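You operate a simulated robot arm through the tools that you are given. There is no shell and no other tool.

Carry out the task below with a simulated robot arm. There is one attempt and no reset: what you move stays moved.

JOB
Put things in order on the counter. At the end: the white small cup stands where the silver steel tin (marked "SESAME") stood; the silver steel tin from the counter stands where the brown paper ball stood; the brown paper ball from the counter stands where the tea bottle stood; the bun from the counter stands where the white small cup stood; the tea bottle from the counter is on the carton (marked "YEAST"); whatever was shut is shut again. Leave all else as you found it, and nothing knocked over. Set down upright: tea bottle.

Only the result counts: the job must be done as asked and must still hold three seconds after the hand-in. Knocking over, shifting, dropping, spilling or breaking anything else fails it.

ROBOT AND FRAMES
A 6-joint arm with a two-finger parallel gripper, fixed in place. Base frame: the origin is at the foot of the arm, x ahead of it, y to its left, z up; the work surface is at about z = 0.83. Units: m, degrees, N and s.
With the tool pointing down near the work surface it reaches from about 0.26 to 0.68 m from the base axis. Its first joint turns from -66.0 to 66.0 degrees. Payload 2.9 kg.
Tool frame: the origin (TCP) lies between the finger pads and is the grasp point; the fingertips stand 0.03 m ahead of it; z points along the fingers, y is the line along which they close. Largest opening 0.11 m; finger width 0.02, thickness 0.01; the body of the gripper, 0.048 by 0.112 m, starts 0.055 m behind the TCP.
Orientation is that of the tool frame in the base frame, as a unit quaternion [x, y, z, w]. With the fingers straight down and closing along the base's y, the tool's x points along the base's -x, its y along +y and its z along -z.

CONTROLS
- The arm moves only by the tool jog_arm. Its argument "moves" is a list of rows, each a list of 6 numbers: the shift along the tool's x, y, z in m, then the turn, a rotation vector about the tool's x, y, z in degrees. In form: [[x, y, z, wx, wy, wz], ...]. A call has 1 to 20 rows; each row shifts and turns the commanded pose from where the row before left it, along the tool's axes as they then stand. "claw" is the finger opening in m, from 0 to 0.11, set as the call begins (left out, the last holds). A row lasts 0.2 s, in which the tool goes at most 0.05 m and 8.6 degrees; a call with a longer step from one row to the next is refused whole, and so is a gripper value outside its range. A pose out of reach is approached as far as the arm can. The call stops where the force on the tool passes 40 N (or 10 N more than at its start, if that is more) or the arm is blocked; 0.2 s more then pass. Each finger travels about 0.108 m/s and halts on what it meets, pressing with about 34 N; the grip force reading is that of the motor and also rises with nothing between the fingers. The clock runs only during rows and for 0.2 s after the last one: add rows that do not move to give the fingers time. It gives the time, the measured TCP pose, the force on the tool (base axes), the opening and the grip force at its end, in the units of the frame above (readings bear some noise), with the torque about the TCP (base axes, N m) and any sound that the robot's microphone picked up.
- Cameras (640 x 400 px; columns grow to the right, rows downward): "scene" is fixed at [0.0783, 0.4324, 1.3904]; the picture's right is [-0.76, -0.65, 0.00], its down [-0.33, 0.39, -0.86] and it looks along [0.56, -0.66, -0.51] (base axes); focal length 320 px, centre (320, 200). "wrist" rides on the gripper at [0.072, 0.017, -0.103] in the tool frame; the picture's right is [-0.23, 0.97, 0.00], its down [-0.76, -0.18, -0.62] and it looks along [-0.61, -0.14, 0.78] (tool axes); focal length 222 px, centre (320, 200). There is no depth. A picture from a camera that has moved, and an enlarged one, comes with that camera's place and axes in the base frame and with its lens.
- capture(camera): a new picture of that camera. The clock stands still meanwhile.
- close_up(camera, box): a new picture of the part [left, top, right, bottom] of that camera's present view, enlarged. The clock stands still meanwhile.
- close_job(): hands the job in; it is judged then, once.

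Nothing tells you positions but the pictures and the camera data. Unless the task says otherwise, let go and move clear before handing in.

The tools are called after "Request:" by a JSON object that holds its "name" and its "arguments". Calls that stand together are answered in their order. jog_arm: Moves the arm, as the interface text tells. Its arguments: {"type":"object","properties":{"moves":{"type":"array","items":{"type":"array","items":{"type":"number"}}},"claw":{"type":"number"}},"required":["moves"]} The other tools are called the same way: capture (camera) takes a picture; close_up (camera, box) takes an enlarged picture of a part of a camera's view; close_job () hands the job in.

At the start:

```text
time_s: 0.0
ee_pos: [0.3519, -0.1744, 1.1875]
ee_rot: [0.0, 1.0, 0.0, 0.001]
force: [-0.2, 0.4, 0.3]
torque: [-0.03, 0.02, -0.03]
opening: 0.1097
finger_force: 0.1
```

scene: 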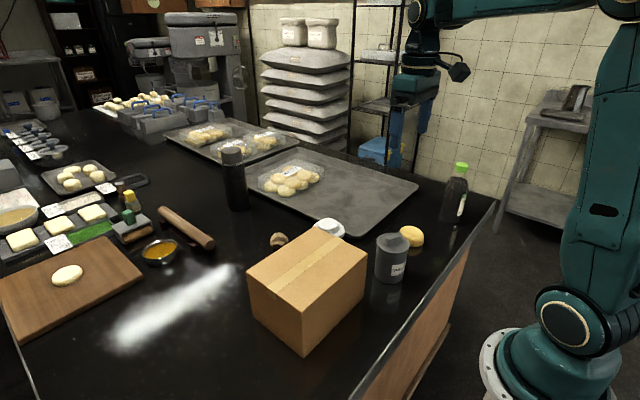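
wrist: 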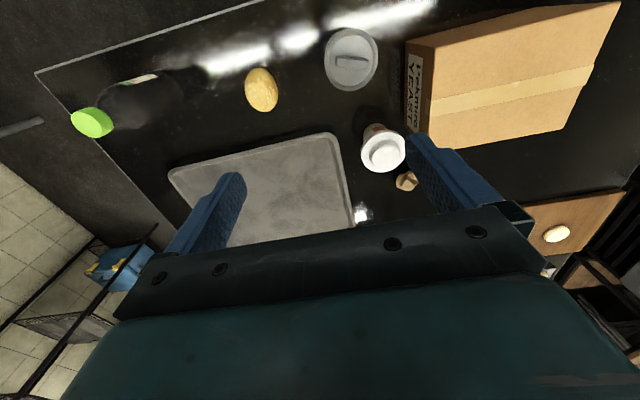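

I see the carton, the steel tin, a bun, the tea bottle with the green cap, a white cup and a brown paper ball near the arm. I'll take enlarged pictures first to locate them precisely.

Request:
{"name": "close_up", "arguments": {"camera": "scene", "box": [220, 140, 500, 360]}}

Request:
{"name": "close_up", "arguments": {"camera": "wrist", "box": [20, 0, 640, 260]}}

Request:
{"name": "close_up", "arguments": {"camera": "scene", "box": [260, 200, 350, 260]}}

Request:
{"name": "close_up", "arguments": {"camera": "scene", "box": [360, 150, 480, 290]}}

```text
1.82 times, centred on (360, 250) of scene
camera zoom: at [0.0783, 0.4324, 1.3904], right [-0.76, -0.65, 0.0], down [-0.33, 0.39, -0.86], along [0.56, -0.66, -0.51], focal length 582 px, centre (247, 109)
```

zoom: 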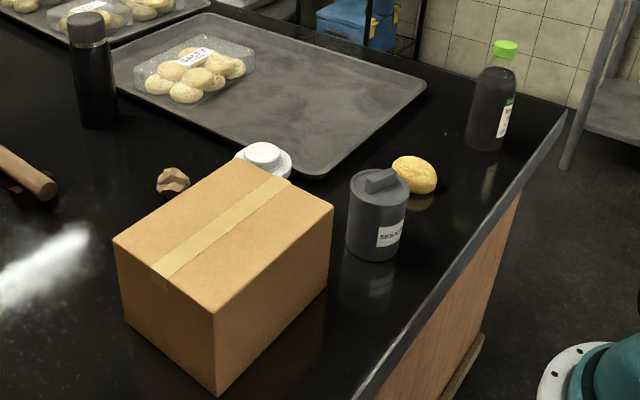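

```text
1.03 times, centred on (330, 130) of wrist (not enlarged: the box is as wide or as high as the picture)
camera zoom: at [0.2786, -0.1571, 1.2924], right [0.23, 0.97, 0.0], down [0.76, -0.18, 0.62], along [0.61, -0.14, -0.78], focal length 229 px, centre (310, 272)
```

zoom: 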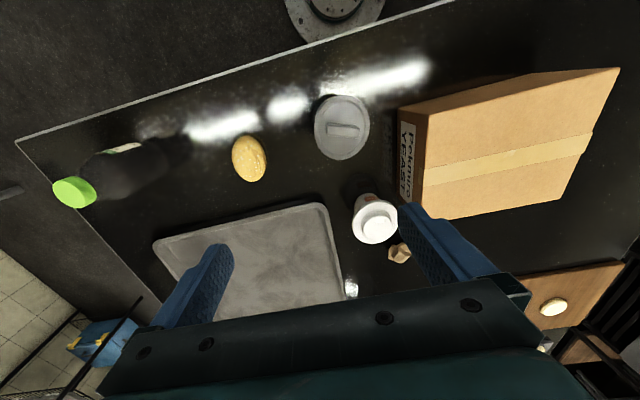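

```text
6.67 times, centred on (305, 230) of scene
camera zoom: at [0.0783, 0.4324, 1.3904], right [-0.76, -0.65, 0.0], down [-0.33, 0.39, -0.86], along [0.56, -0.66, -0.51], focal length 2135 px, centre (420, 0)
```

zoom: 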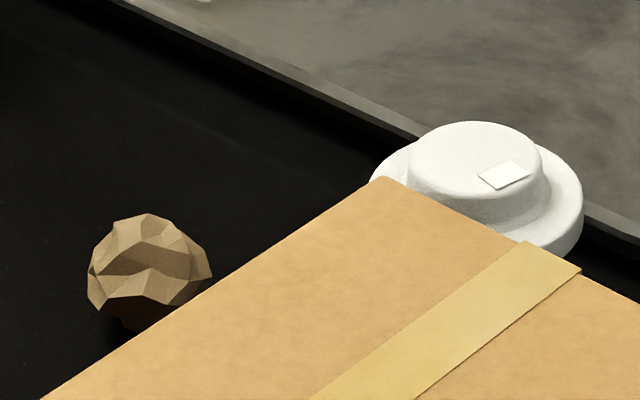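

```text
2.86 times, centred on (420, 220) of scene
camera zoom: at [0.0783, 0.4324, 1.3904], right [-0.76, -0.65, 0.0], down [-0.33, 0.39, -0.86], along [0.56, -0.66, -0.51], focal length 915 px, centre (34, 143)
```

zoom: 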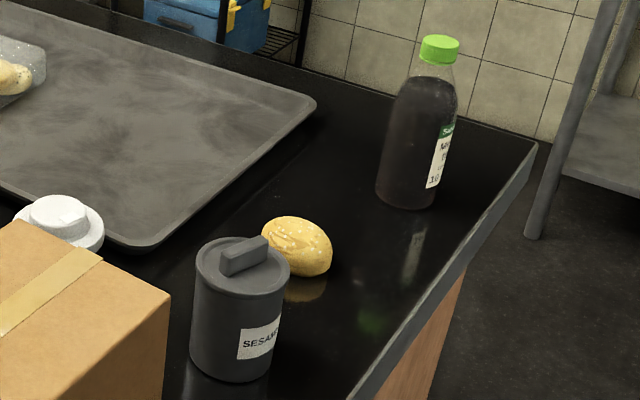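

The objects are roughly placed: tin at about (0.33, -0.12), bun (0.35, -0.28), bottle (0.31, -0.465), cup (0.49, -0.09) and ball (0.615, -0.02). The carton spans about x 0.34–0.48 and y -0.02–0.17. I want closer looks at the shapes, especially the cup and its lid, before moving anything.

Request:
{"name": "close_up", "arguments": {"camera": "wrist", "box": [330, 100, 430, 200]}}

Request:
{"name": "close_up", "arguments": {"camera": "wrist", "box": [300, 20, 400, 100]}}

Request:
{"name": "close_up", "arguments": {"camera": "wrist", "box": [60, 50, 300, 150]}}

Request:
{"name": "close_up", "arguments": {"camera": "scene", "box": [430, 150, 490, 230]}}

Request:
{"name": "close_up", "arguments": {"camera": "scene", "box": [300, 205, 440, 300]}}

```text
4.00 times, centred on (380, 150) of wrist
camera zoom: at [0.2786, -0.1571, 1.2924], right [0.23, 0.97, 0.0], down [0.76, -0.18, 0.62], along [0.61, -0.14, -0.78], focal length 888 px, centre (80, 400)
```

zoom: 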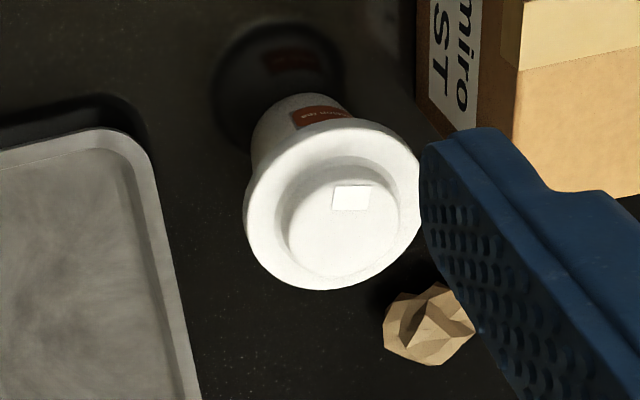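

```text
5.00 times, centred on (350, 60) of wrist
camera zoom: at [0.2786, -0.1571, 1.2924], right [0.23, 0.97, 0.0], down [0.76, -0.18, 0.62], along [0.61, -0.14, -0.78], focal length 1111 px, centre (170, 900)
```

zoom: 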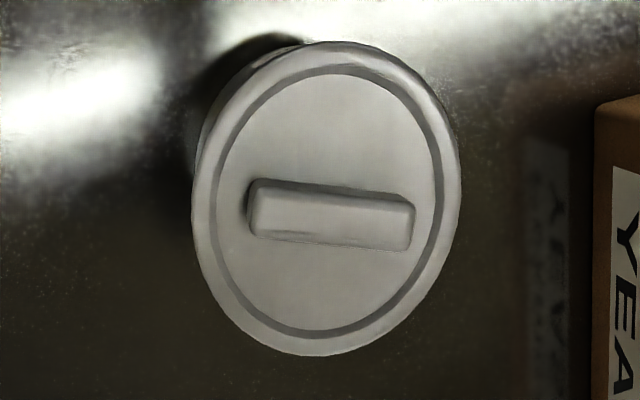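

```text
2.67 times, centred on (180, 100) of wrist
camera zoom: at [0.2786, -0.1571, 1.2924], right [0.23, 0.97, 0.0], down [0.76, -0.18, 0.62], along [0.61, -0.14, -0.78], focal length 592 px, centre (693, 467)
```

zoom: 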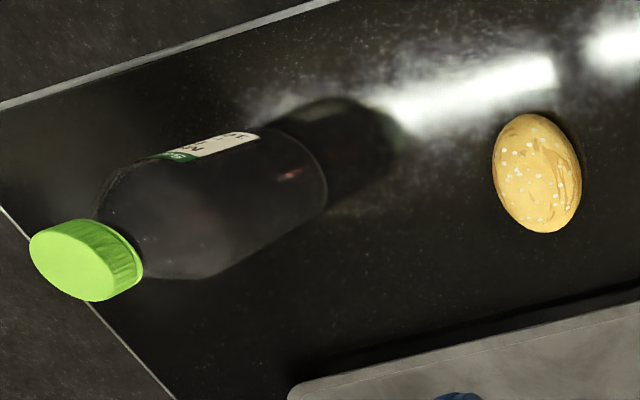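

```text
5.00 times, centred on (460, 190) of scene
camera zoom: at [0.0783, 0.4324, 1.3904], right [-0.76, -0.65, 0.0], down [-0.33, 0.39, -0.86], along [0.56, -0.66, -0.51], focal length 1601 px, centre (-380, 250)
```

zoom: 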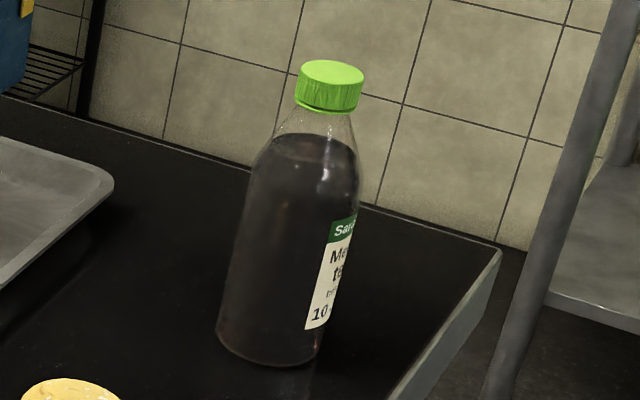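

```text
4.21 times, centred on (370, 252) of scene
camera zoom: at [0.0783, 0.4324, 1.3904], right [-0.76, -0.65, 0.0], down [-0.33, 0.39, -0.86], along [0.56, -0.66, -0.51], focal length 1348 px, centre (110, -21)
```

zoom: 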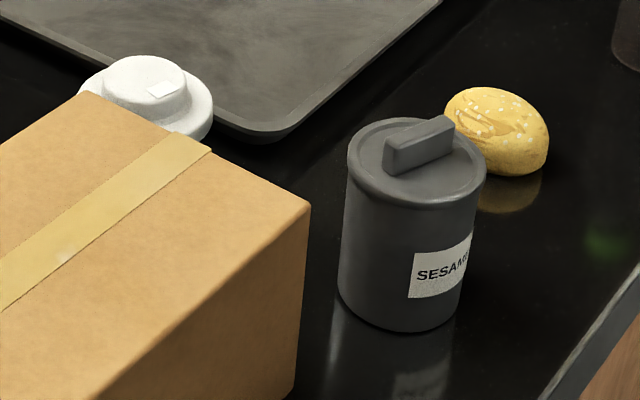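

The cup has a wide lid brim, and the tin has a lid with a bar handle. I'll start with the bottle, since moving it frees the spot the ball needs. I'm moving above it and then looking with the wrist camera to refine its position.

Request:
{"name": "jog_arm", "arguments": {"moves": [[0.0058, -0.0415, 0, 0, 0, 0], [0.0058, -0.0415, 0, 0, 0, 0], [0.0058, -0.0415, 0, 0, 0, 0], [0.0058, -0.0415, 0, 0, 0, 0], [0.0058, -0.0415, 0, 0, 0, 0], [0.0058, -0.0415, 0, 0, 0, 0], [0.0058, -0.0415, 0, 0, 0, 0], [0, 0, 0.03, 0, 0, 0], [0, 0, 0.03, 0, 0, 0], [0, 0, 0, 0, 0, 0]], "claw": 0.11}}

Request:
{"name": "capture", "arguments": {"camera": "wrist"}}

Request:
{"name": "capture", "arguments": {"camera": "scene"}}

```text
time_s: 2.2
ee_pos: [0.3074, -0.4641, 1.1253]
ee_rot: [0.0, 1.0, 0.0, 0.001]
force: [0.6, 0.2, -0.1]
torque: [0.0, 0.03, 0.03]
opening: 0.1098
finger_force: 0.1
```

```text
taken
camera wrist: at [0.2359, -0.4468, 1.2309], right [0.23, 0.97, 0.0], down [0.76, -0.18, 0.62], along [0.61, -0.14, -0.78], focal length 222 px, centre (320, 200)
```

wrist: 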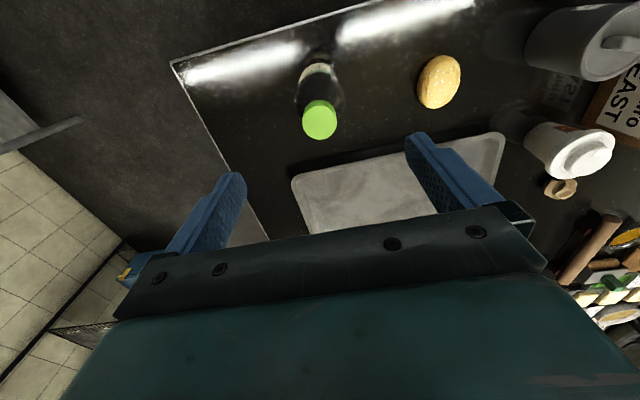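

```text
taken
```

scene: 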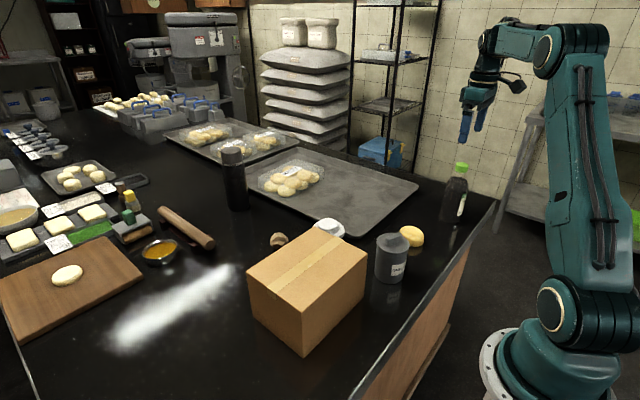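

The wrist view puts the bottle cap at about (0.309, -0.464), nearly right under the gripper. I'll descend so the fingers straddle the upper body, with the palm staying just above the cap.

Request:
{"name": "jog_arm", "arguments": {"moves": [[-0.002, 0, 0, 0, 0, 0], [0, 0, 0.04, 0, 0, 0], [0, 0, 0.04, 0, 0, 0], [0, 0, 0.03, 0, 0, 0], [0, 0, 0.02, 0, 0, 0], [0, 0, 0, 0, 0, 0]]}}

Request:
{"name": "capture", "arguments": {"camera": "wrist"}}

Request:
{"name": "close_up", "arguments": {"camera": "scene", "box": [420, 110, 520, 240]}}

```text
time_s: 3.6
ee_pos: [0.3108, -0.4676, 0.9973]
ee_rot: [0.0, 1.0, 0.0, 0.0]
force: [-1.3, -0.2, -0.5]
torque: [0.02, -0.03, 0.0]
opening: 0.11
finger_force: 0.1
```

```text
taken
camera wrist: at [0.2386, -0.4498, 1.1025], right [0.23, 0.97, 0.0], down [0.76, -0.18, 0.62], along [0.61, -0.14, -0.78], focal length 222 px, centre (320, 200)
```

wrist: 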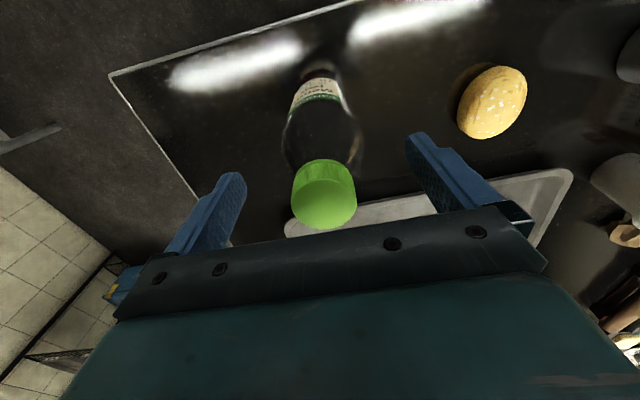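

```text
3.08 times, centred on (470, 175) of scene
camera zoom: at [0.0783, 0.4324, 1.3904], right [-0.76, -0.65, 0.0], down [-0.33, 0.39, -0.86], along [0.56, -0.66, -0.51], focal length 985 px, centre (-142, 277)
```

zoom: 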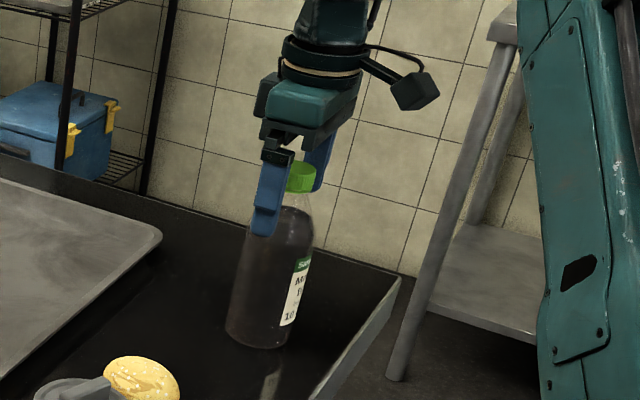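

The bottle is centred between the fingers. I'll go down about 3 cm more and close on the upper body.

Request:
{"name": "jog_arm", "arguments": {"moves": [[0.003, 0, 0.015, 0, 0, 0], [0, 0, 0.013, 0, 0, 0], [0, 0, 0, 0, 0, 0]]}}

Request:
{"name": "close_up", "arguments": {"camera": "scene", "box": [420, 110, 520, 240]}}

Request:
{"name": "capture", "arguments": {"camera": "wrist"}}

```text
time_s: 4.4
ee_pos: [0.3098, -0.4672, 0.969]
ee_rot: [0.0, 1.0, 0.001, 0.0]
force: [0.2, 0.4, 0.0]
torque: [0.02, -0.03, 0.03]
opening: 0.11
finger_force: 0.1
```

```text
3.08 times, centred on (470, 175) of scene
camera zoom: at [0.0783, 0.4324, 1.3904], right [-0.76, -0.65, 0.0], down [-0.33, 0.39, -0.86], along [0.56, -0.66, -0.51], focal length 985 px, centre (-142, 277)
```

zoom: 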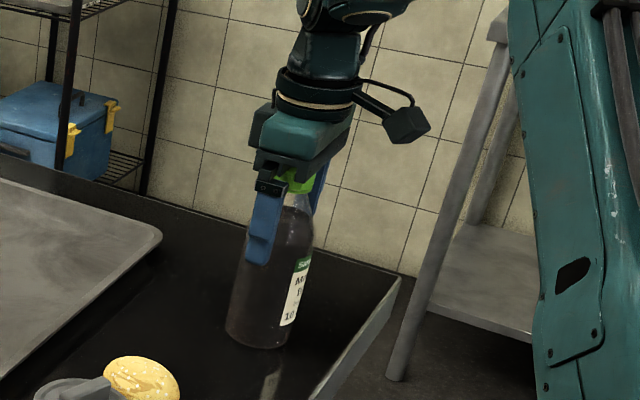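

```text
taken
camera wrist: at [0.2375, -0.4494, 1.0735], right [0.23, 0.97, 0.0], down [0.76, -0.18, 0.62], along [0.61, -0.14, -0.78], focal length 222 px, centre (320, 200)
```

wrist: 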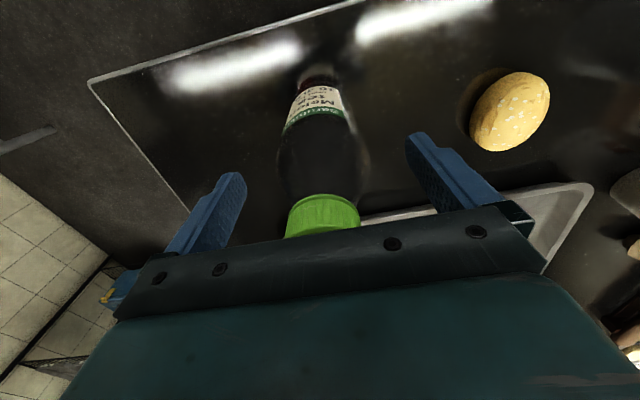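

The fingers straddle the bottle's upper body, so I'll close and check the grip.

Request:
{"name": "jog_arm", "arguments": {"moves": [[0, 0, 0, 0, 0, 0], [0, 0, 0, 0, 0, 0], [0, 0, 0, 0, 0, 0], [0, 0, 0, 0, 0, 0]], "claw": 0.04}}

Request:
{"name": "capture", "arguments": {"camera": "wrist"}}

Request:
{"name": "close_up", "arguments": {"camera": "scene", "box": [420, 110, 520, 240]}}

```text
time_s: 5.4
ee_pos: [0.3099, -0.4665, 0.9685]
ee_rot: [0.0, 1.0, 0.0, 0.0]
force: [0.1, 1.7, -0.7]
torque: [0.04, -0.03, 0.0]
opening: 0.0614
finger_force: 34.0
```

```text
taken
camera wrist: at [0.2375, -0.4494, 1.0736], right [0.23, 0.97, 0.0], down [0.76, -0.18, 0.62], along [0.61, -0.14, -0.78], focal length 222 px, centre (320, 200)
```

wrist: 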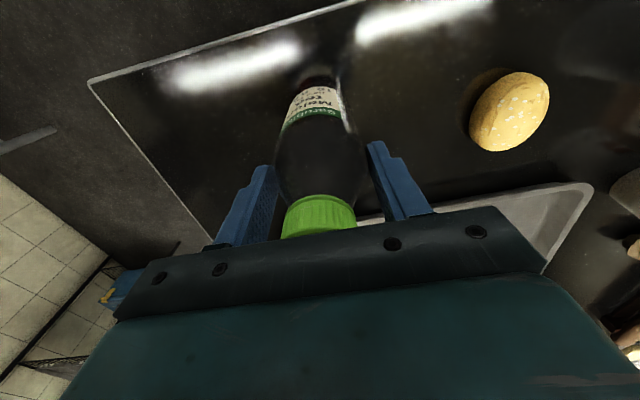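

```text
3.08 times, centred on (470, 175) of scene
camera zoom: at [0.0783, 0.4324, 1.3904], right [-0.76, -0.65, 0.0], down [-0.33, 0.39, -0.86], along [0.56, -0.66, -0.51], focal length 985 px, centre (-142, 277)
```

zoom: 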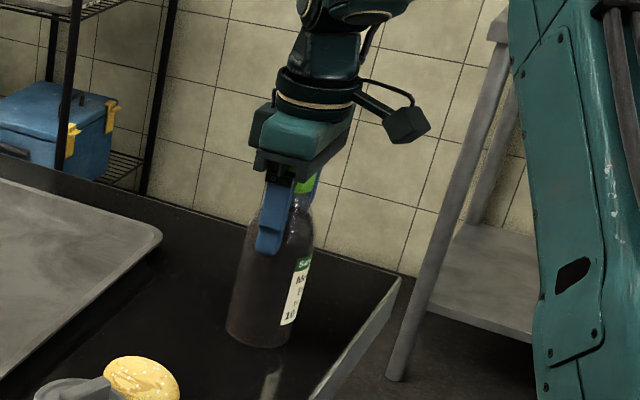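

The grip holds at 0.061 m with 34 N. I'll lift gently and check that the bottle stays vertical.

Request:
{"name": "jog_arm", "arguments": {"moves": [[0, 0, -0.01, 0, 0, 0], [0, 0, -0.02, 0, 0, 0], [0, 0, -0.02, 0, 0, 0], [0, 0, 0, 0, 0, 0]]}}

Request:
{"name": "capture", "arguments": {"camera": "wrist"}}

Request:
{"name": "close_up", "arguments": {"camera": "scene", "box": [420, 90, 520, 240]}}

```text
time_s: 6.4
ee_pos: [0.3091, -0.4665, 1.0216]
ee_rot: [0.001, 1.0, 0.0, 0.0]
force: [0.8, -1.2, -3.9]
torque: [-0.02, -0.01, -0.04]
opening: 0.0613
finger_force: 33.5
```

```text
taken
camera wrist: at [0.2368, -0.4491, 1.1259], right [0.23, 0.97, 0.0], down [0.76, -0.18, 0.62], along [0.61, -0.14, -0.78], focal length 222 px, centre (320, 200)
```

wrist: 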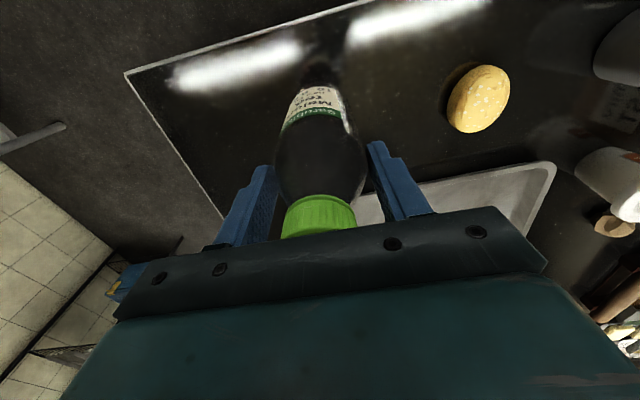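

```text
2.67 times, centred on (470, 165) of scene
camera zoom: at [0.0784, 0.4323, 1.3905], right [-0.76, -0.65, 0.0], down [-0.33, 0.39, -0.86], along [0.56, -0.66, -0.51], focal length 854 px, centre (-80, 293)
```

zoom: 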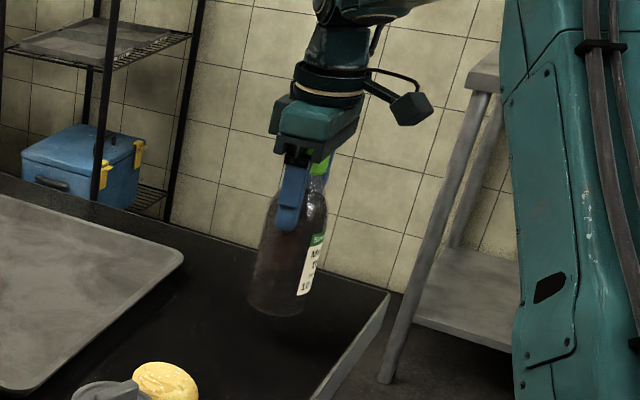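

The bottle lifted cleanly and hangs straight. I'll raise it clear of everything and carry it over the carton, aiming at the side away from the arm's later reach, about (0.405, 0.115).

Request:
{"name": "jog_arm", "arguments": {"moves": [[0, 0, -0.03, 0, 0, 0], [0, 0, -0.04, 0, 0, 0], [0, 0, -0.04, 0, 0, 0], [0, 0, -0.03, 0, 0, 0], [0, 0, -0.01, 0, 0, 0], [0, 0, 0, 0, 0, 0]]}}

Request:
{"name": "jog_arm", "arguments": {"moves": [[-0.003, 0.015, 0, 0, 0, 0], [-0.005, 0.03, 0, 0, 0, 0], [-0.006, 0.036, 0, 0, 0, 0], [-0.006, 0.036, 0, 0, 0, 0], [-0.006, 0.036, 0, 0, 0, 0], [-0.006, 0.036, 0, 0, 0, 0], [-0.006, 0.036, 0, 0, 0, 0], [-0.006, 0.036, 0, 0, 0, 0], [-0.006, 0.036, 0, 0, 0, 0], [-0.006, 0.036, 0, 0, 0, 0], [-0.006, 0.036, 0, 0, 0, 0], [-0.006, 0.036, 0, 0, 0, 0], [-0.006, 0.036, 0, 0, 0, 0], [-0.006, 0.036, 0, 0, 0, 0], [-0.006, 0.036, 0, 0, 0, 0], [-0.005, 0.036, 0, 0, 0, 0], [-0.003, 0.02, 0, 0, 0, 0], [-0.002, 0.011, 0, 0, 0, 0], [0, 0, 0, 0, 0, 0]]}}

Request:
{"name": "capture", "arguments": {"camera": "wrist"}}

Request:
{"name": "capture", "arguments": {"camera": "scene"}}

```text
time_s: 7.8
ee_pos: [0.3104, -0.4638, 1.1716]
ee_rot: [0.0, 1.0, 0.0, 0.0]
force: [0.5, 0.9, -4.7]
torque: [0.01, 0.01, 0.01]
opening: 0.0614
finger_force: 33.9
```

```text
time_s: 11.8
ee_pos: [0.4051, 0.1158, 1.1684]
ee_rot: [0.0, 1.0, 0.0, 0.001]
force: [-0.1, 0.6, -3.6]
torque: [-0.03, 0.02, 0.0]
opening: 0.0614
finger_force: 33.8
```

```text
taken
camera wrist: at [0.3331, 0.133, 1.2732], right [0.23, 0.97, 0.0], down [0.76, -0.18, 0.62], along [0.61, -0.14, -0.78], focal length 222 px, centre (320, 200)
```

wrist: 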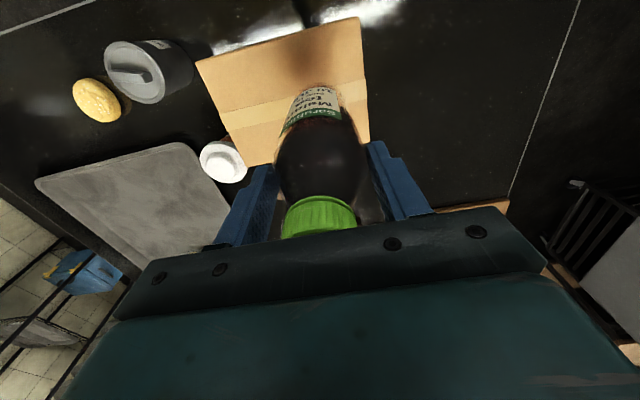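

```text
taken
```

scene: 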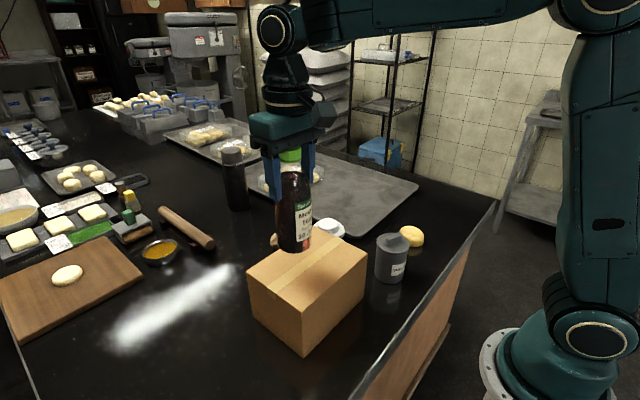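

The bottle is over the carton at (0.405, 0.116), well inside its top edges. I'll lower it, finishing in small steps until I feel contact.

Request:
{"name": "jog_arm", "arguments": {"moves": [[0, 0, 0.02, 0, 0, 0], [0, 0, 0.02, 0, 0, 0], [0, 0, 0.015, 0, 0, 0], [0, 0, 0.008, 0, 0, 0], [0, 0, 0, 0, 0, 0]]}}

Request:
{"name": "close_up", "arguments": {"camera": "scene", "box": [230, 130, 380, 290]}}

```text
time_s: 13.0
ee_pos: [0.4058, 0.1155, 1.1042]
ee_rot: [0.0, 1.0, 0.0, 0.0]
force: [0.3, -0.6, -4.0]
torque: [-0.02, -0.02, 0.02]
opening: 0.061
finger_force: 33.9
```

```text
2.50 times, centred on (305, 210) of scene
camera zoom: at [0.0784, 0.4324, 1.3904], right [-0.76, -0.65, 0.0], down [-0.33, 0.39, -0.86], along [0.56, -0.66, -0.51], focal length 801 px, centre (358, 175)
```

zoom: 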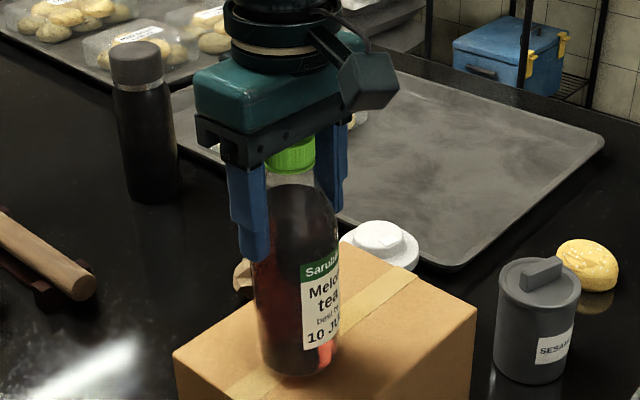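

Request:
{"name": "jog_arm", "arguments": {"moves": [[0, 0, 0.004, 0, 0, 0], [0, 0, 0.004, 0, 0, 0], [0, 0, 0, 0, 0, 0]]}}

Request:
{"name": "jog_arm", "arguments": {"moves": [[0, 0, 0.003, 0, 0, 0], [0, 0, 0.0, 0, 0, 0]]}}

Request:
{"name": "close_up", "arguments": {"camera": "scene", "box": [230, 130, 380, 290]}}

```text
time_s: 13.8
ee_pos: [0.4064, 0.114, 1.0988]
ee_rot: [0.0, 1.0, -0.001, 0.002]
force: [-2.1, -3.6, 15.2]
torque: [-0.3, 0.78, -0.04]
opening: 0.0613
finger_force: 34.1
```

```text
time_s: 14.4
ee_pos: [0.4074, 0.115, 1.0951]
ee_rot: [0.0, 1.0, 0.001, 0.001]
force: [-3.3, -1.4, 25.9]
torque: [-0.15, -0.07, -0.16]
opening: 0.0612
finger_force: 33.8
```

```text
2.50 times, centred on (305, 210) of scene
camera zoom: at [0.0779, 0.4323, 1.3905], right [-0.76, -0.65, 0.0], down [-0.33, 0.39, -0.86], along [0.56, -0.66, -0.51], focal length 801 px, centre (358, 175)
```

zoom: 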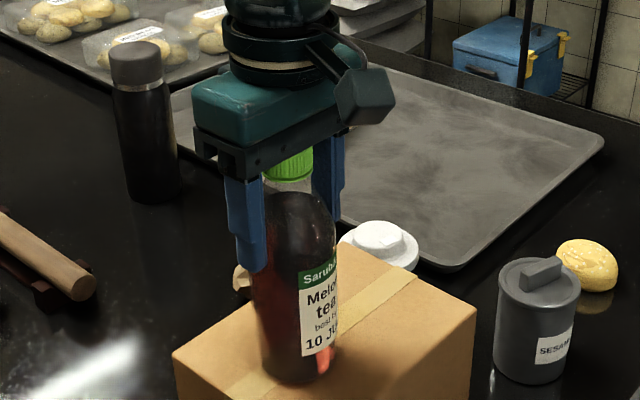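

Contact is made, with about 26 N pressing down. I'll ease off a few millimetres so the bottle just rests, then open the fingers slowly.

Request:
{"name": "jog_arm", "arguments": {"moves": [[0, 0, -0.003, 0, 0, 0], [0, 0, -0.001, 0, 0, 0], [0, 0, 0, 0, 0, 0]]}}

Request:
{"name": "close_up", "arguments": {"camera": "scene", "box": [230, 130, 380, 290]}}

Request:
{"name": "capture", "arguments": {"camera": "wrist"}}

```text
time_s: 15.2
ee_pos: [0.4055, 0.114, 1.0988]
ee_rot: [0.0, 1.0, 0.0, -0.003]
force: [0.1, -0.1, -4.2]
torque: [0.01, 0.0, -0.02]
opening: 0.061
finger_force: 33.7
```

```text
2.50 times, centred on (305, 210) of scene
camera zoom: at [0.0784, 0.4324, 1.3904], right [-0.76, -0.65, 0.0], down [-0.33, 0.39, -0.86], along [0.56, -0.66, -0.51], focal length 801 px, centre (358, 175)
```

zoom: 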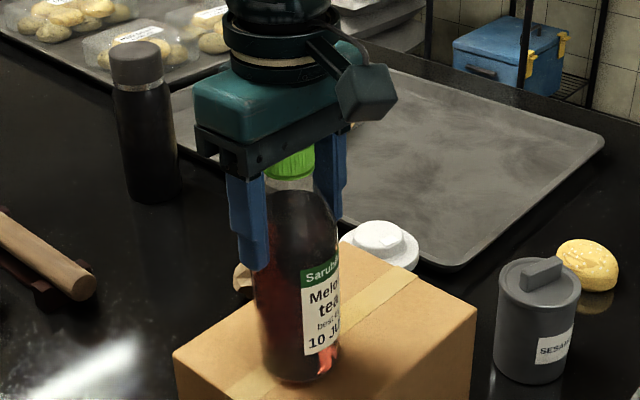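

```text
taken
camera wrist: at [0.3336, 0.1325, 1.2033], right [0.23, 0.97, 0.0], down [0.76, -0.18, 0.62], along [0.6, -0.14, -0.78], focal length 222 px, centre (320, 200)
```

wrist: 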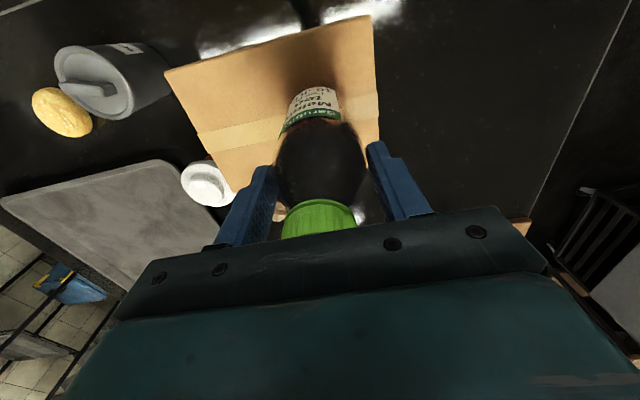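

The bottle now hangs just off the carton. I'll lower 2 mm to get light contact.

Request:
{"name": "jog_arm", "arguments": {"moves": [[0, 0, 0.0015, 0, 0, 0], [0, 0, 0, 0, 0, 0]]}}

```text
time_s: 15.8
ee_pos: [0.4058, 0.1149, 1.0976]
ee_rot: [0.0, 1.0, 0.0, 0.0]
force: [-0.2, -0.7, -5.1]
torque: [0.0, 0.0, 0.03]
opening: 0.0614
finger_force: 34.8
```

Request:
{"name": "jog_arm", "arguments": {"moves": [[0, 0, 0.0015, 0, 0, 0], [0, 0, 0, 0, 0, 0]]}}

```text
time_s: 16.4
ee_pos: [0.405, 0.1155, 1.0952]
ee_rot: [0.0, 1.0, 0.0, 0.0]
force: [0.7, -0.9, -1.9]
torque: [-0.16, -0.07, -0.01]
opening: 0.0612
finger_force: 33.8
```

Contact has started, so I'll open the fingers.

Request:
{"name": "jog_arm", "arguments": {"moves": [[0, 0, 0.0007, 0, 0, 0], [0, 0, 0, 0, 0, 0]]}}

Request:
{"name": "jog_arm", "arguments": {"moves": [[0, 0, 0, 0, 0, 0], [0, 0, 0, 0, 0, 0], [0, 0, 0, 0, 0, 0]], "claw": 0.1}}

Request:
{"name": "close_up", "arguments": {"camera": "scene", "box": [230, 130, 380, 290]}}

Request:
{"name": "capture", "arguments": {"camera": "wrist"}}

```text
time_s: 17.0
ee_pos: [0.4051, 0.1141, 1.0963]
ee_rot: [-0.001, 1.0, 0.0, 0.001]
force: [-1.1, 0.9, 5.6]
torque: [0.0, -0.18, 0.0]
opening: 0.0612
finger_force: 33.6
```

```text
time_s: 17.8
ee_pos: [0.4049, 0.1148, 1.0954]
ee_rot: [0.001, 1.0, 0.0, 0.0]
force: [-0.1, -0.1, -0.2]
torque: [-0.02, 0.02, 0.04]
opening: 0.1001
finger_force: 0.0
```

```text
2.50 times, centred on (305, 210) of scene
camera zoom: at [0.0783, 0.4324, 1.3904], right [-0.76, -0.65, 0.0], down [-0.33, 0.39, -0.86], along [0.56, -0.66, -0.51], focal length 801 px, centre (358, 175)
```

zoom: 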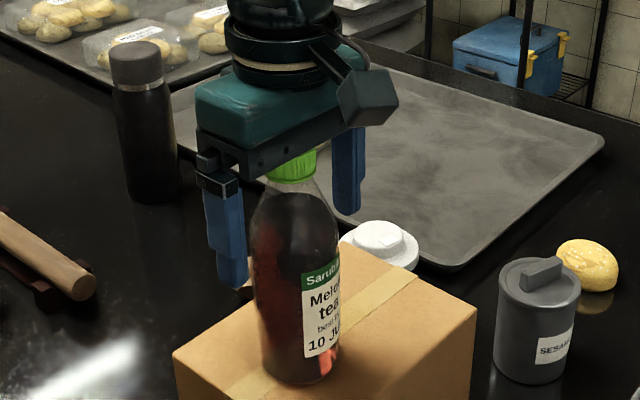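

```text
taken
camera wrist: at [0.3328, 0.1321, 1.2005], right [0.23, 0.97, 0.0], down [0.76, -0.18, 0.62], along [0.61, -0.14, -0.78], focal length 222 px, centre (320, 200)
```

wrist: 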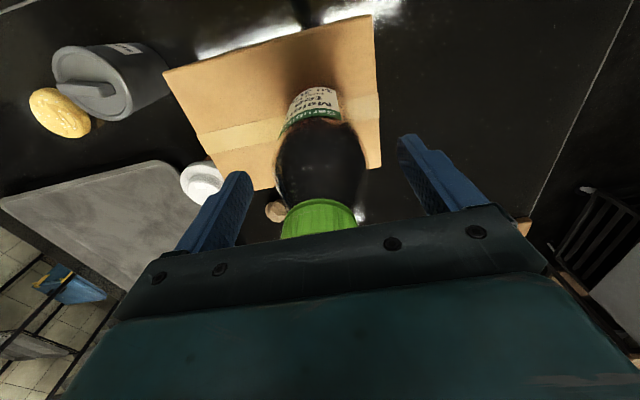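

The bottle stands free on the carton. I'll lift straight up, move over the ball and look.

Request:
{"name": "jog_arm", "arguments": {"moves": [[0, 0, -0.02, 0, 0, 0], [0, 0, -0.03, 0, 0, 0], [0, 0, -0.04, 0, 0, 0], [0, 0, -0.04, 0, 0, 0], [0, 0, -0.02, 0, 0, 0], [0, 0, 0, 0, 0, 0]]}}

Request:
{"name": "jog_arm", "arguments": {"moves": [[-0.03, -0.0197, 0, 0, 0, 0], [-0.03, -0.0197, 0, 0, 0, 0], [-0.03, -0.0197, 0, 0, 0, 0], [-0.03, -0.0197, 0, 0, 0, 0], [-0.03, -0.0197, 0, 0, 0, 0], [-0.03, -0.0197, 0, 0, 0, 0], [-0.03, -0.0197, 0, 0, 0, 0], [0, 0, 0, 0, 0, 0]]}}

Request:
{"name": "capture", "arguments": {"camera": "scene"}}

Request:
{"name": "capture", "arguments": {"camera": "wrist"}}

```text
time_s: 19.2
ee_pos: [0.4058, 0.1157, 1.2485]
ee_rot: [0.0, 1.0, 0.001, 0.0]
force: [-0.5, 0.9, -0.5]
torque: [-0.01, 0.03, 0.01]
opening: 0.1
finger_force: 0.0
```

```text
time_s: 20.5
ee_pos: [0.5669, 0.0082, 1.2294]
ee_rot: [0.004, 1.0, -0.001, -0.008]
force: [14.4, 5.1, -21.5]
torque: [-0.79, 0.1, -0.47]
opening: 0.0999
finger_force: 0.0
out of reach, approached as far as the arm can: row 6
stopped in row 6: the force on the tool passed its limit at 85 N (the readings are from after the stop); the commanded pose is now the measured one
```

```text
taken
```

scene: 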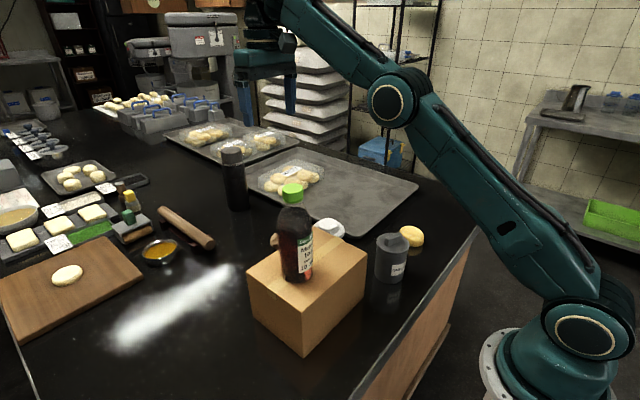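

```text
taken
camera wrist: at [0.4965, 0.027, 1.3357], right [0.24, 0.97, 0.0], down [0.77, -0.18, 0.61], along [0.59, -0.15, -0.79], focal length 222 px, centre (320, 200)
```

wrist: 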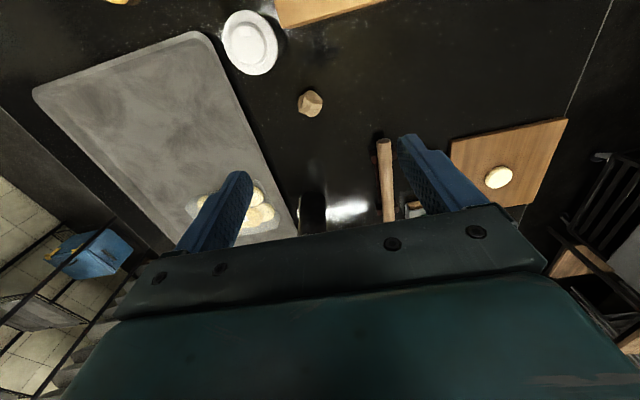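

The arm hit its reach limit at that height, but the scene looks undisturbed: the bottle is standing, and the carton and other items are in place. I'll descend to a reachable height, correct the small tilt and then move over the ball.

Request:
{"name": "jog_arm", "arguments": {"moves": [[0.005, 0, 0.01, 0, 0, 0], [0, 0, 0.03, 0, 0, 0], [0, 0, 0.03, 0, 0, 0], [0, 0, 0.03, -0.1, -0.9, -0.45], [0, 0, 0.03, 0, 0, 0], [0, 0, 0, 0, 0, 0]]}}

Request:
{"name": "capture", "arguments": {"camera": "scene"}}

Request:
{"name": "capture", "arguments": {"camera": "wrist"}}

```text
time_s: 21.9
ee_pos: [0.5583, 0.0106, 1.1025]
ee_rot: [-0.002, 1.0, 0.002, -0.001]
force: [0.3, 0.3, 0.2]
torque: [-0.01, 0.02, 0.04]
opening: 0.1
finger_force: 0.0
```

```text
taken
```

scene: 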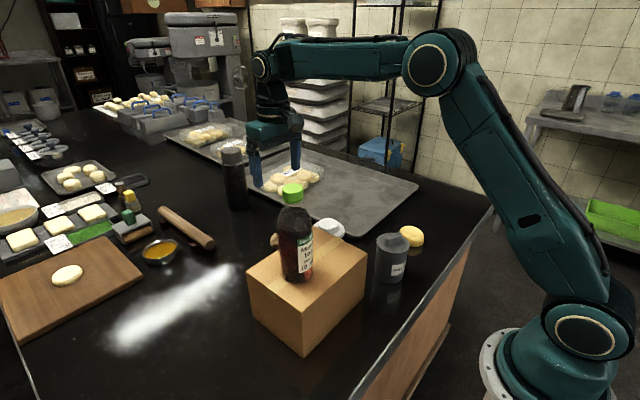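

```text
taken
camera wrist: at [0.4861, 0.0269, 1.2074], right [0.23, 0.97, 0.0], down [0.76, -0.18, 0.62], along [0.6, -0.14, -0.78], focal length 222 px, centre (320, 200)
```

wrist: 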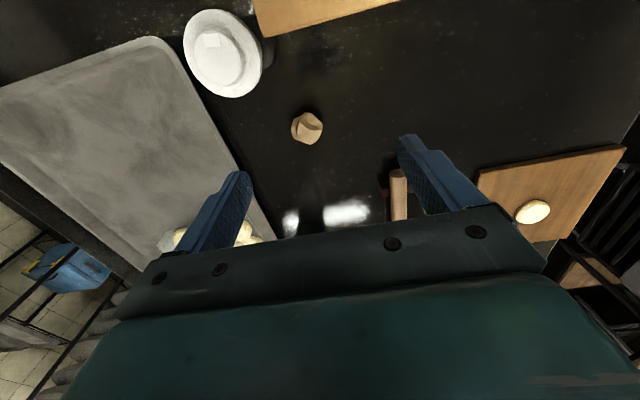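

The ball appears at about (0.612, -0.023). I'll move above it and lower partway.

Request:
{"name": "jog_arm", "arguments": {"moves": [[-0.018, -0.0112, 0.02, 0, 0, 0], [-0.018, -0.0112, 0.02, 0, 0, 0], [-0.018, -0.0112, 0.02, 0, 0, 0], [0, 0, 0.03, 0, 0, 0], [0, 0, 0.03, 0, 0, 0], [0, 0, 0.02, 0, 0, 0], [0, 0, 0, 0, 0, 0]]}}

Request:
{"name": "capture", "arguments": {"camera": "scene"}}

Request:
{"name": "capture", "arguments": {"camera": "wrist"}}

```text
time_s: 23.5
ee_pos: [0.6105, -0.0235, 0.9568]
ee_rot: [0.0, 1.0, 0.001, -0.004]
force: [-1.0, -0.2, -0.9]
torque: [0.0, -0.05, 0.0]
opening: 0.0997
finger_force: 0.0
```

```text
taken
```

scene: 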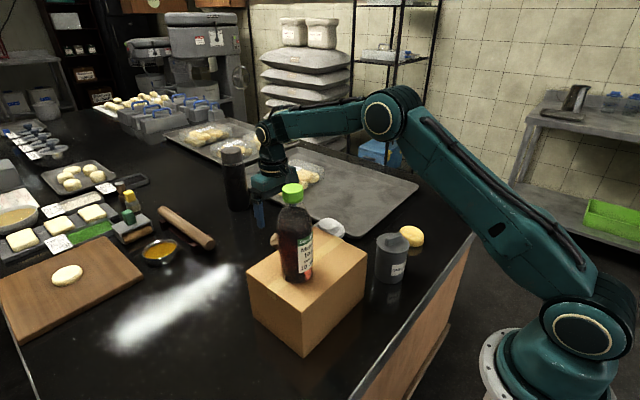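

```text
taken
camera wrist: at [0.5384, -0.0076, 1.062], right [0.23, 0.97, 0.0], down [0.76, -0.18, 0.62], along [0.6, -0.14, -0.79], focal length 222 px, centre (320, 200)
```

wrist: 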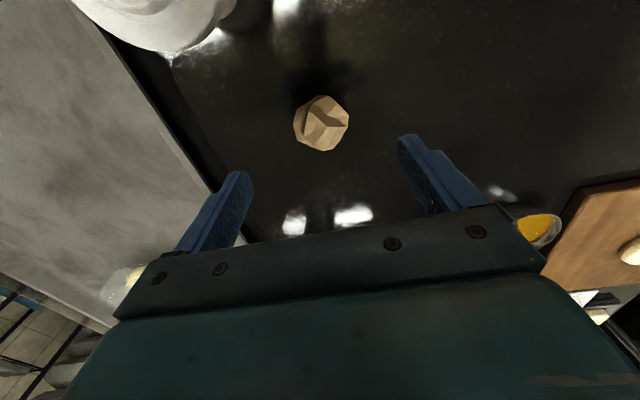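

The gripper is centred on the ball at about (0.611, -0.023). I'll descend to grasp height, with the fingertips just above the counter.

Request:
{"name": "jog_arm", "arguments": {"moves": [[0, 0, 0.03, 0, 0, 0], [0, 0, 0.03, 0, 0, 0], [0, 0, 0.02, 0, 0, 0], [0, 0, 0.01, 0, 0, 0], [0, 0, 0, 0, 0, 0]]}}

Request:
{"name": "capture", "arguments": {"camera": "wrist"}}

Request:
{"name": "close_up", "arguments": {"camera": "scene", "box": [220, 130, 380, 260]}}

```text
time_s: 24.7
ee_pos: [0.6116, -0.0247, 0.8702]
ee_rot: [0.001, 1.0, 0.001, -0.001]
force: [-0.4, 0.8, -0.2]
torque: [0.0, 0.02, 0.0]
opening: 0.0998
finger_force: 0.0
```

```text
taken
camera wrist: at [0.5394, -0.0077, 0.9749], right [0.23, 0.97, 0.0], down [0.76, -0.18, 0.62], along [0.6, -0.14, -0.78], focal length 222 px, centre (320, 200)
```

wrist: 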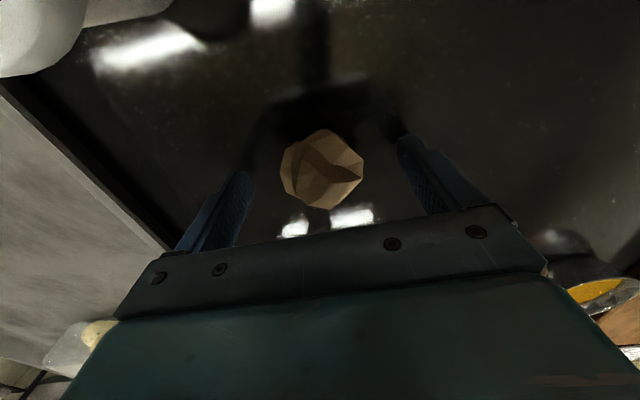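

```text
3.08 times, centred on (300, 195) of scene
camera zoom: at [0.0783, 0.4324, 1.3904], right [-0.76, -0.65, 0.0], down [-0.33, 0.39, -0.86], along [0.56, -0.66, -0.51], focal length 985 px, centre (382, 215)
```

zoom: 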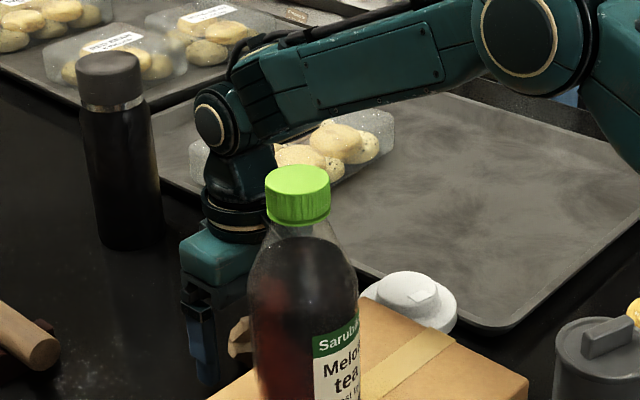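

The ball sits centrally between the fingers. I'll make a small adjustment and close.

Request:
{"name": "jog_arm", "arguments": {"moves": [[0.002, 0, 0.004, 0, 0, 0], [0, 0, 0, 0, 0, 0]]}}

Request:
{"name": "jog_arm", "arguments": {"moves": [[0, 0, 0, 0, 0, 0], [0, 0, 0, 0, 0, 0], [0, 0, 0, 0, 0, 0], [0, 0, 0, 0, 0, 0]], "claw": 0.03}}

Request:
{"name": "capture", "arguments": {"camera": "wrist"}}

```text
time_s: 25.3
ee_pos: [0.61, -0.0251, 0.8658]
ee_rot: [0.0, 1.0, 0.001, -0.002]
force: [-0.3, 0.4, -0.6]
torque: [-0.02, -0.02, 0.0]
opening: 0.0999
finger_force: 0.0
```

```text
time_s: 26.3
ee_pos: [0.6081, -0.0256, 0.8662]
ee_rot: [-0.001, 1.0, 0.001, -0.002]
force: [0.2, 0.0, 0.8]
torque: [0.01, -0.03, 0.0]
opening: 0.0391
finger_force: 33.8
```

```text
taken
camera wrist: at [0.5373, -0.0076, 0.971], right [0.23, 0.97, 0.0], down [0.76, -0.18, 0.62], along [0.6, -0.14, -0.79], focal length 222 px, centre (320, 200)
```

wrist: 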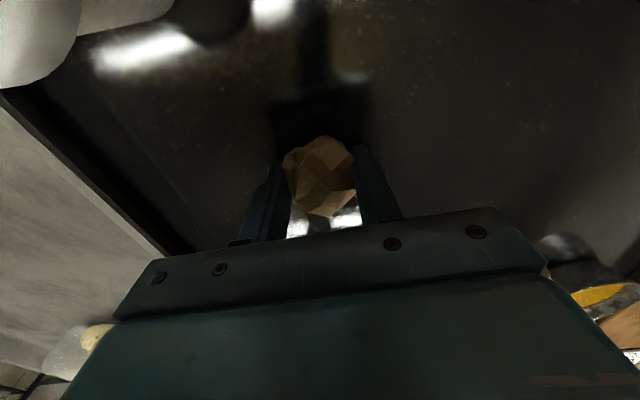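

The ball is gripped at 0.039 m. I'll lift it and carry it across to the bottle's old spot at (0.310, -0.4645).

Request:
{"name": "jog_arm", "arguments": {"moves": [[0, 0, -0.01, 0, 0, 0], [0, 0, -0.03, 0, 0, 0], [0, 0, -0.04, 0, 0, 0], [0, 0, -0.04, 0, 0, 0], [0, 0, -0.04, 0, 0, 0], [0, 0, 0, 0, 0, 0]]}}

Request:
{"name": "capture", "arguments": {"camera": "wrist"}}

Request:
{"name": "capture", "arguments": {"camera": "scene"}}

```text
time_s: 27.7
ee_pos: [0.6089, -0.0239, 1.0283]
ee_rot: [0.0, 1.0, 0.001, -0.003]
force: [1.1, -0.5, -0.2]
torque: [-0.03, -0.02, 0.0]
opening: 0.0392
finger_force: 34.1
```

```text
taken
camera wrist: at [0.5374, -0.007, 1.1342], right [0.23, 0.97, 0.0], down [0.76, -0.18, 0.62], along [0.6, -0.14, -0.79], focal length 222 px, centre (320, 200)
```

wrist: 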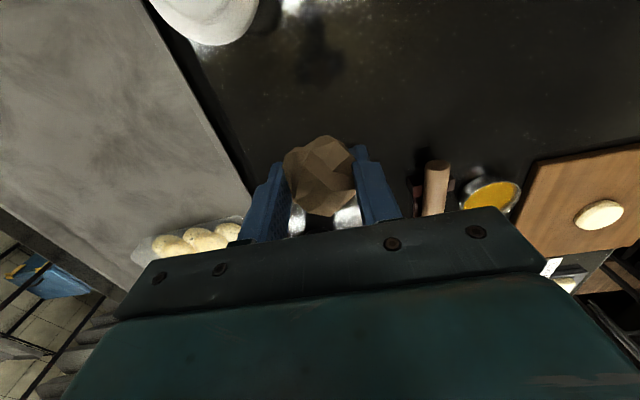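

```text
taken
```

scene: 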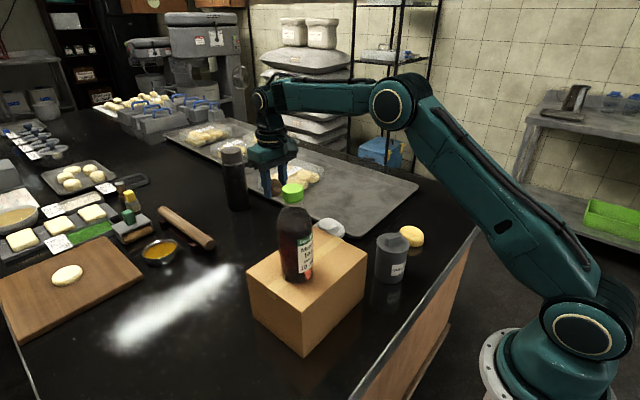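

Request:
{"name": "jog_arm", "arguments": {"moves": [[0.01, -0.0147, 0, 0, 0, 0], [0.02, -0.0294, 0, 0, 0, 0], [0.02, -0.0294, 0, 0, 0, 0], [0.02, -0.0294, 0, 0, 0, 0], [0.02, -0.0294, 0, 0, 0, 0], [0.02, -0.0294, 0, 0, 0, 0], [0.02, -0.0294, 0, 0, 0, 0], [0.02, -0.0294, 0, 0, 0, 0], [0.02, -0.0294, 0, 0, 0, 0], [0.02, -0.0294, 0, 0, 0, 0], [0.02, -0.0294, 0, 0, 0, 0], [0.02, -0.0294, 0, 0, 0, 0], [0.02, -0.0294, 0, 0, 0, 0], [0.02, -0.0294, 0, 0, 0, 0], [0.02, -0.0294, 0, 0, 0, 0], [0.01, -0.0147, 0, 0, 0, 0], [0, 0, 0, 0, 0, 0]]}}

Request:
{"name": "jog_arm", "arguments": {"moves": [[0, 0, 0.03, 0, 0, 0], [0, 0, 0.03, 0, 0, 0], [0, 0, 0.03, 0, 0, 0], [0, 0, 0, 0, 0, 0]]}}

Request:
{"name": "capture", "arguments": {"camera": "wrist"}}

Request:
{"name": "capture", "arguments": {"camera": "scene"}}

```text
time_s: 31.3
ee_pos: [0.3099, -0.4659, 1.0267]
ee_rot: [0.0, 1.0, 0.001, -0.003]
force: [0.1, -0.2, 0.0]
torque: [-0.02, 0.0, 0.0]
opening: 0.0386
finger_force: 34.0
```

```text
time_s: 32.3
ee_pos: [0.3108, -0.4676, 0.936]
ee_rot: [0.001, 1.0, 0.001, -0.002]
force: [0.1, 0.1, -0.4]
torque: [0.0, -0.04, 0.0]
opening: 0.0385
finger_force: 34.1
```

```text
taken
camera wrist: at [0.2384, -0.45, 1.0417], right [0.23, 0.97, 0.0], down [0.76, -0.18, 0.62], along [0.6, -0.14, -0.78], focal length 222 px, centre (320, 200)
```

wrist: 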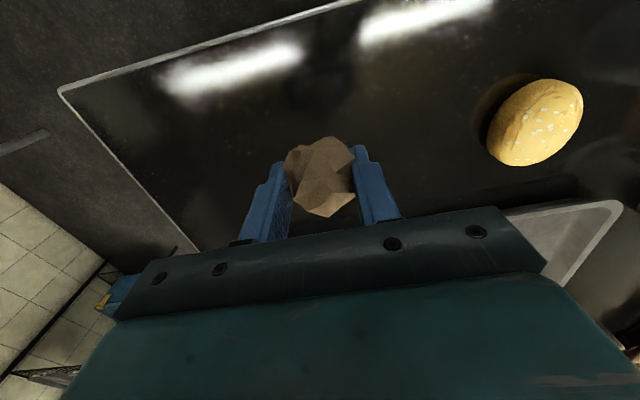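

```text
taken
```

scene: 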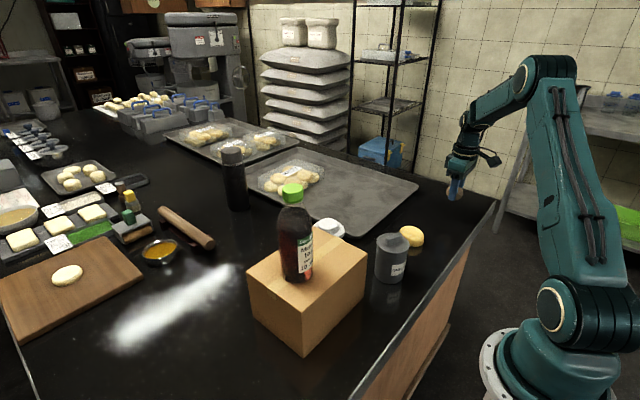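

Request:
{"name": "jog_arm", "arguments": {"moves": [[0, 0.002, 0.02, 0, 0, 0], [0, 0, 0.02, 0, 0, 0], [0, 0, 0.015, 0, 0, 0], [0, 0, 0.01, 0, 0, 0], [0, 0, 0, 0, 0, 0]]}}

Request:
{"name": "jog_arm", "arguments": {"moves": [[0, 0, 0.002, 0, 0, 0], [0, 0, 0, 0, 0, 0]]}}

Request:
{"name": "close_up", "arguments": {"camera": "scene", "box": [420, 130, 500, 230]}}

```text
time_s: 33.5
ee_pos: [0.3103, -0.464, 0.8708]
ee_rot: [0.0, 1.0, 0.001, -0.003]
force: [-0.1, -0.6, 0.0]
torque: [0.02, -0.02, 0.02]
opening: 0.0397
finger_force: 34.5
```

```text
time_s: 34.1
ee_pos: [0.3081, -0.4629, 0.8695]
ee_rot: [0.0, 1.0, 0.0, -0.003]
force: [0.3, 0.0, -0.5]
torque: [-0.02, 0.0, 0.04]
opening: 0.0399
finger_force: 34.4
```

```text
4.00 times, centred on (460, 180) of scene
camera zoom: at [0.0783, 0.4324, 1.3904], right [-0.76, -0.65, 0.0], down [-0.33, 0.39, -0.86], along [0.56, -0.66, -0.51], focal length 1281 px, centre (-240, 280)
```

zoom: 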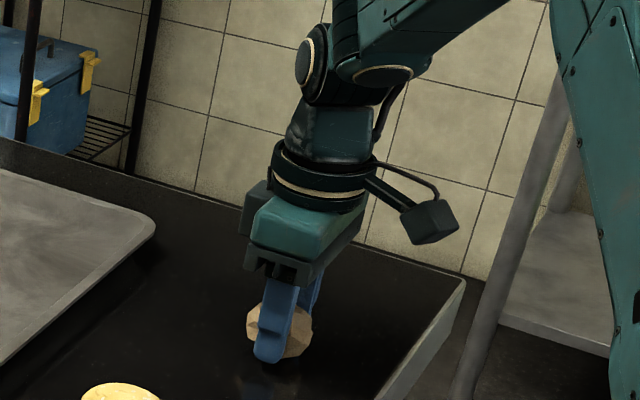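

Request:
{"name": "jog_arm", "arguments": {"moves": [[0, 0, 0.002, 0, 0, 0], [0, 0, 0, 0, 0, 0]]}}

Request:
{"name": "jog_arm", "arguments": {"moves": [[0, 0, 0.0015, 0, 0, 0], [0, 0, 0, 0, 0, 0]]}}

```text
time_s: 34.7
ee_pos: [0.3093, -0.4625, 0.8667]
ee_rot: [0.0, 1.0, 0.001, -0.003]
force: [-0.1, -0.2, -0.1]
torque: [0.0, -0.01, -0.03]
opening: 0.04
finger_force: 34.1
```

```text
time_s: 35.3
ee_pos: [0.3086, -0.463, 0.8664]
ee_rot: [0.0, 1.0, 0.001, -0.002]
force: [-0.5, 0.1, 3.9]
torque: [0.09, -0.01, -0.01]
opening: 0.0398
finger_force: 33.9
```

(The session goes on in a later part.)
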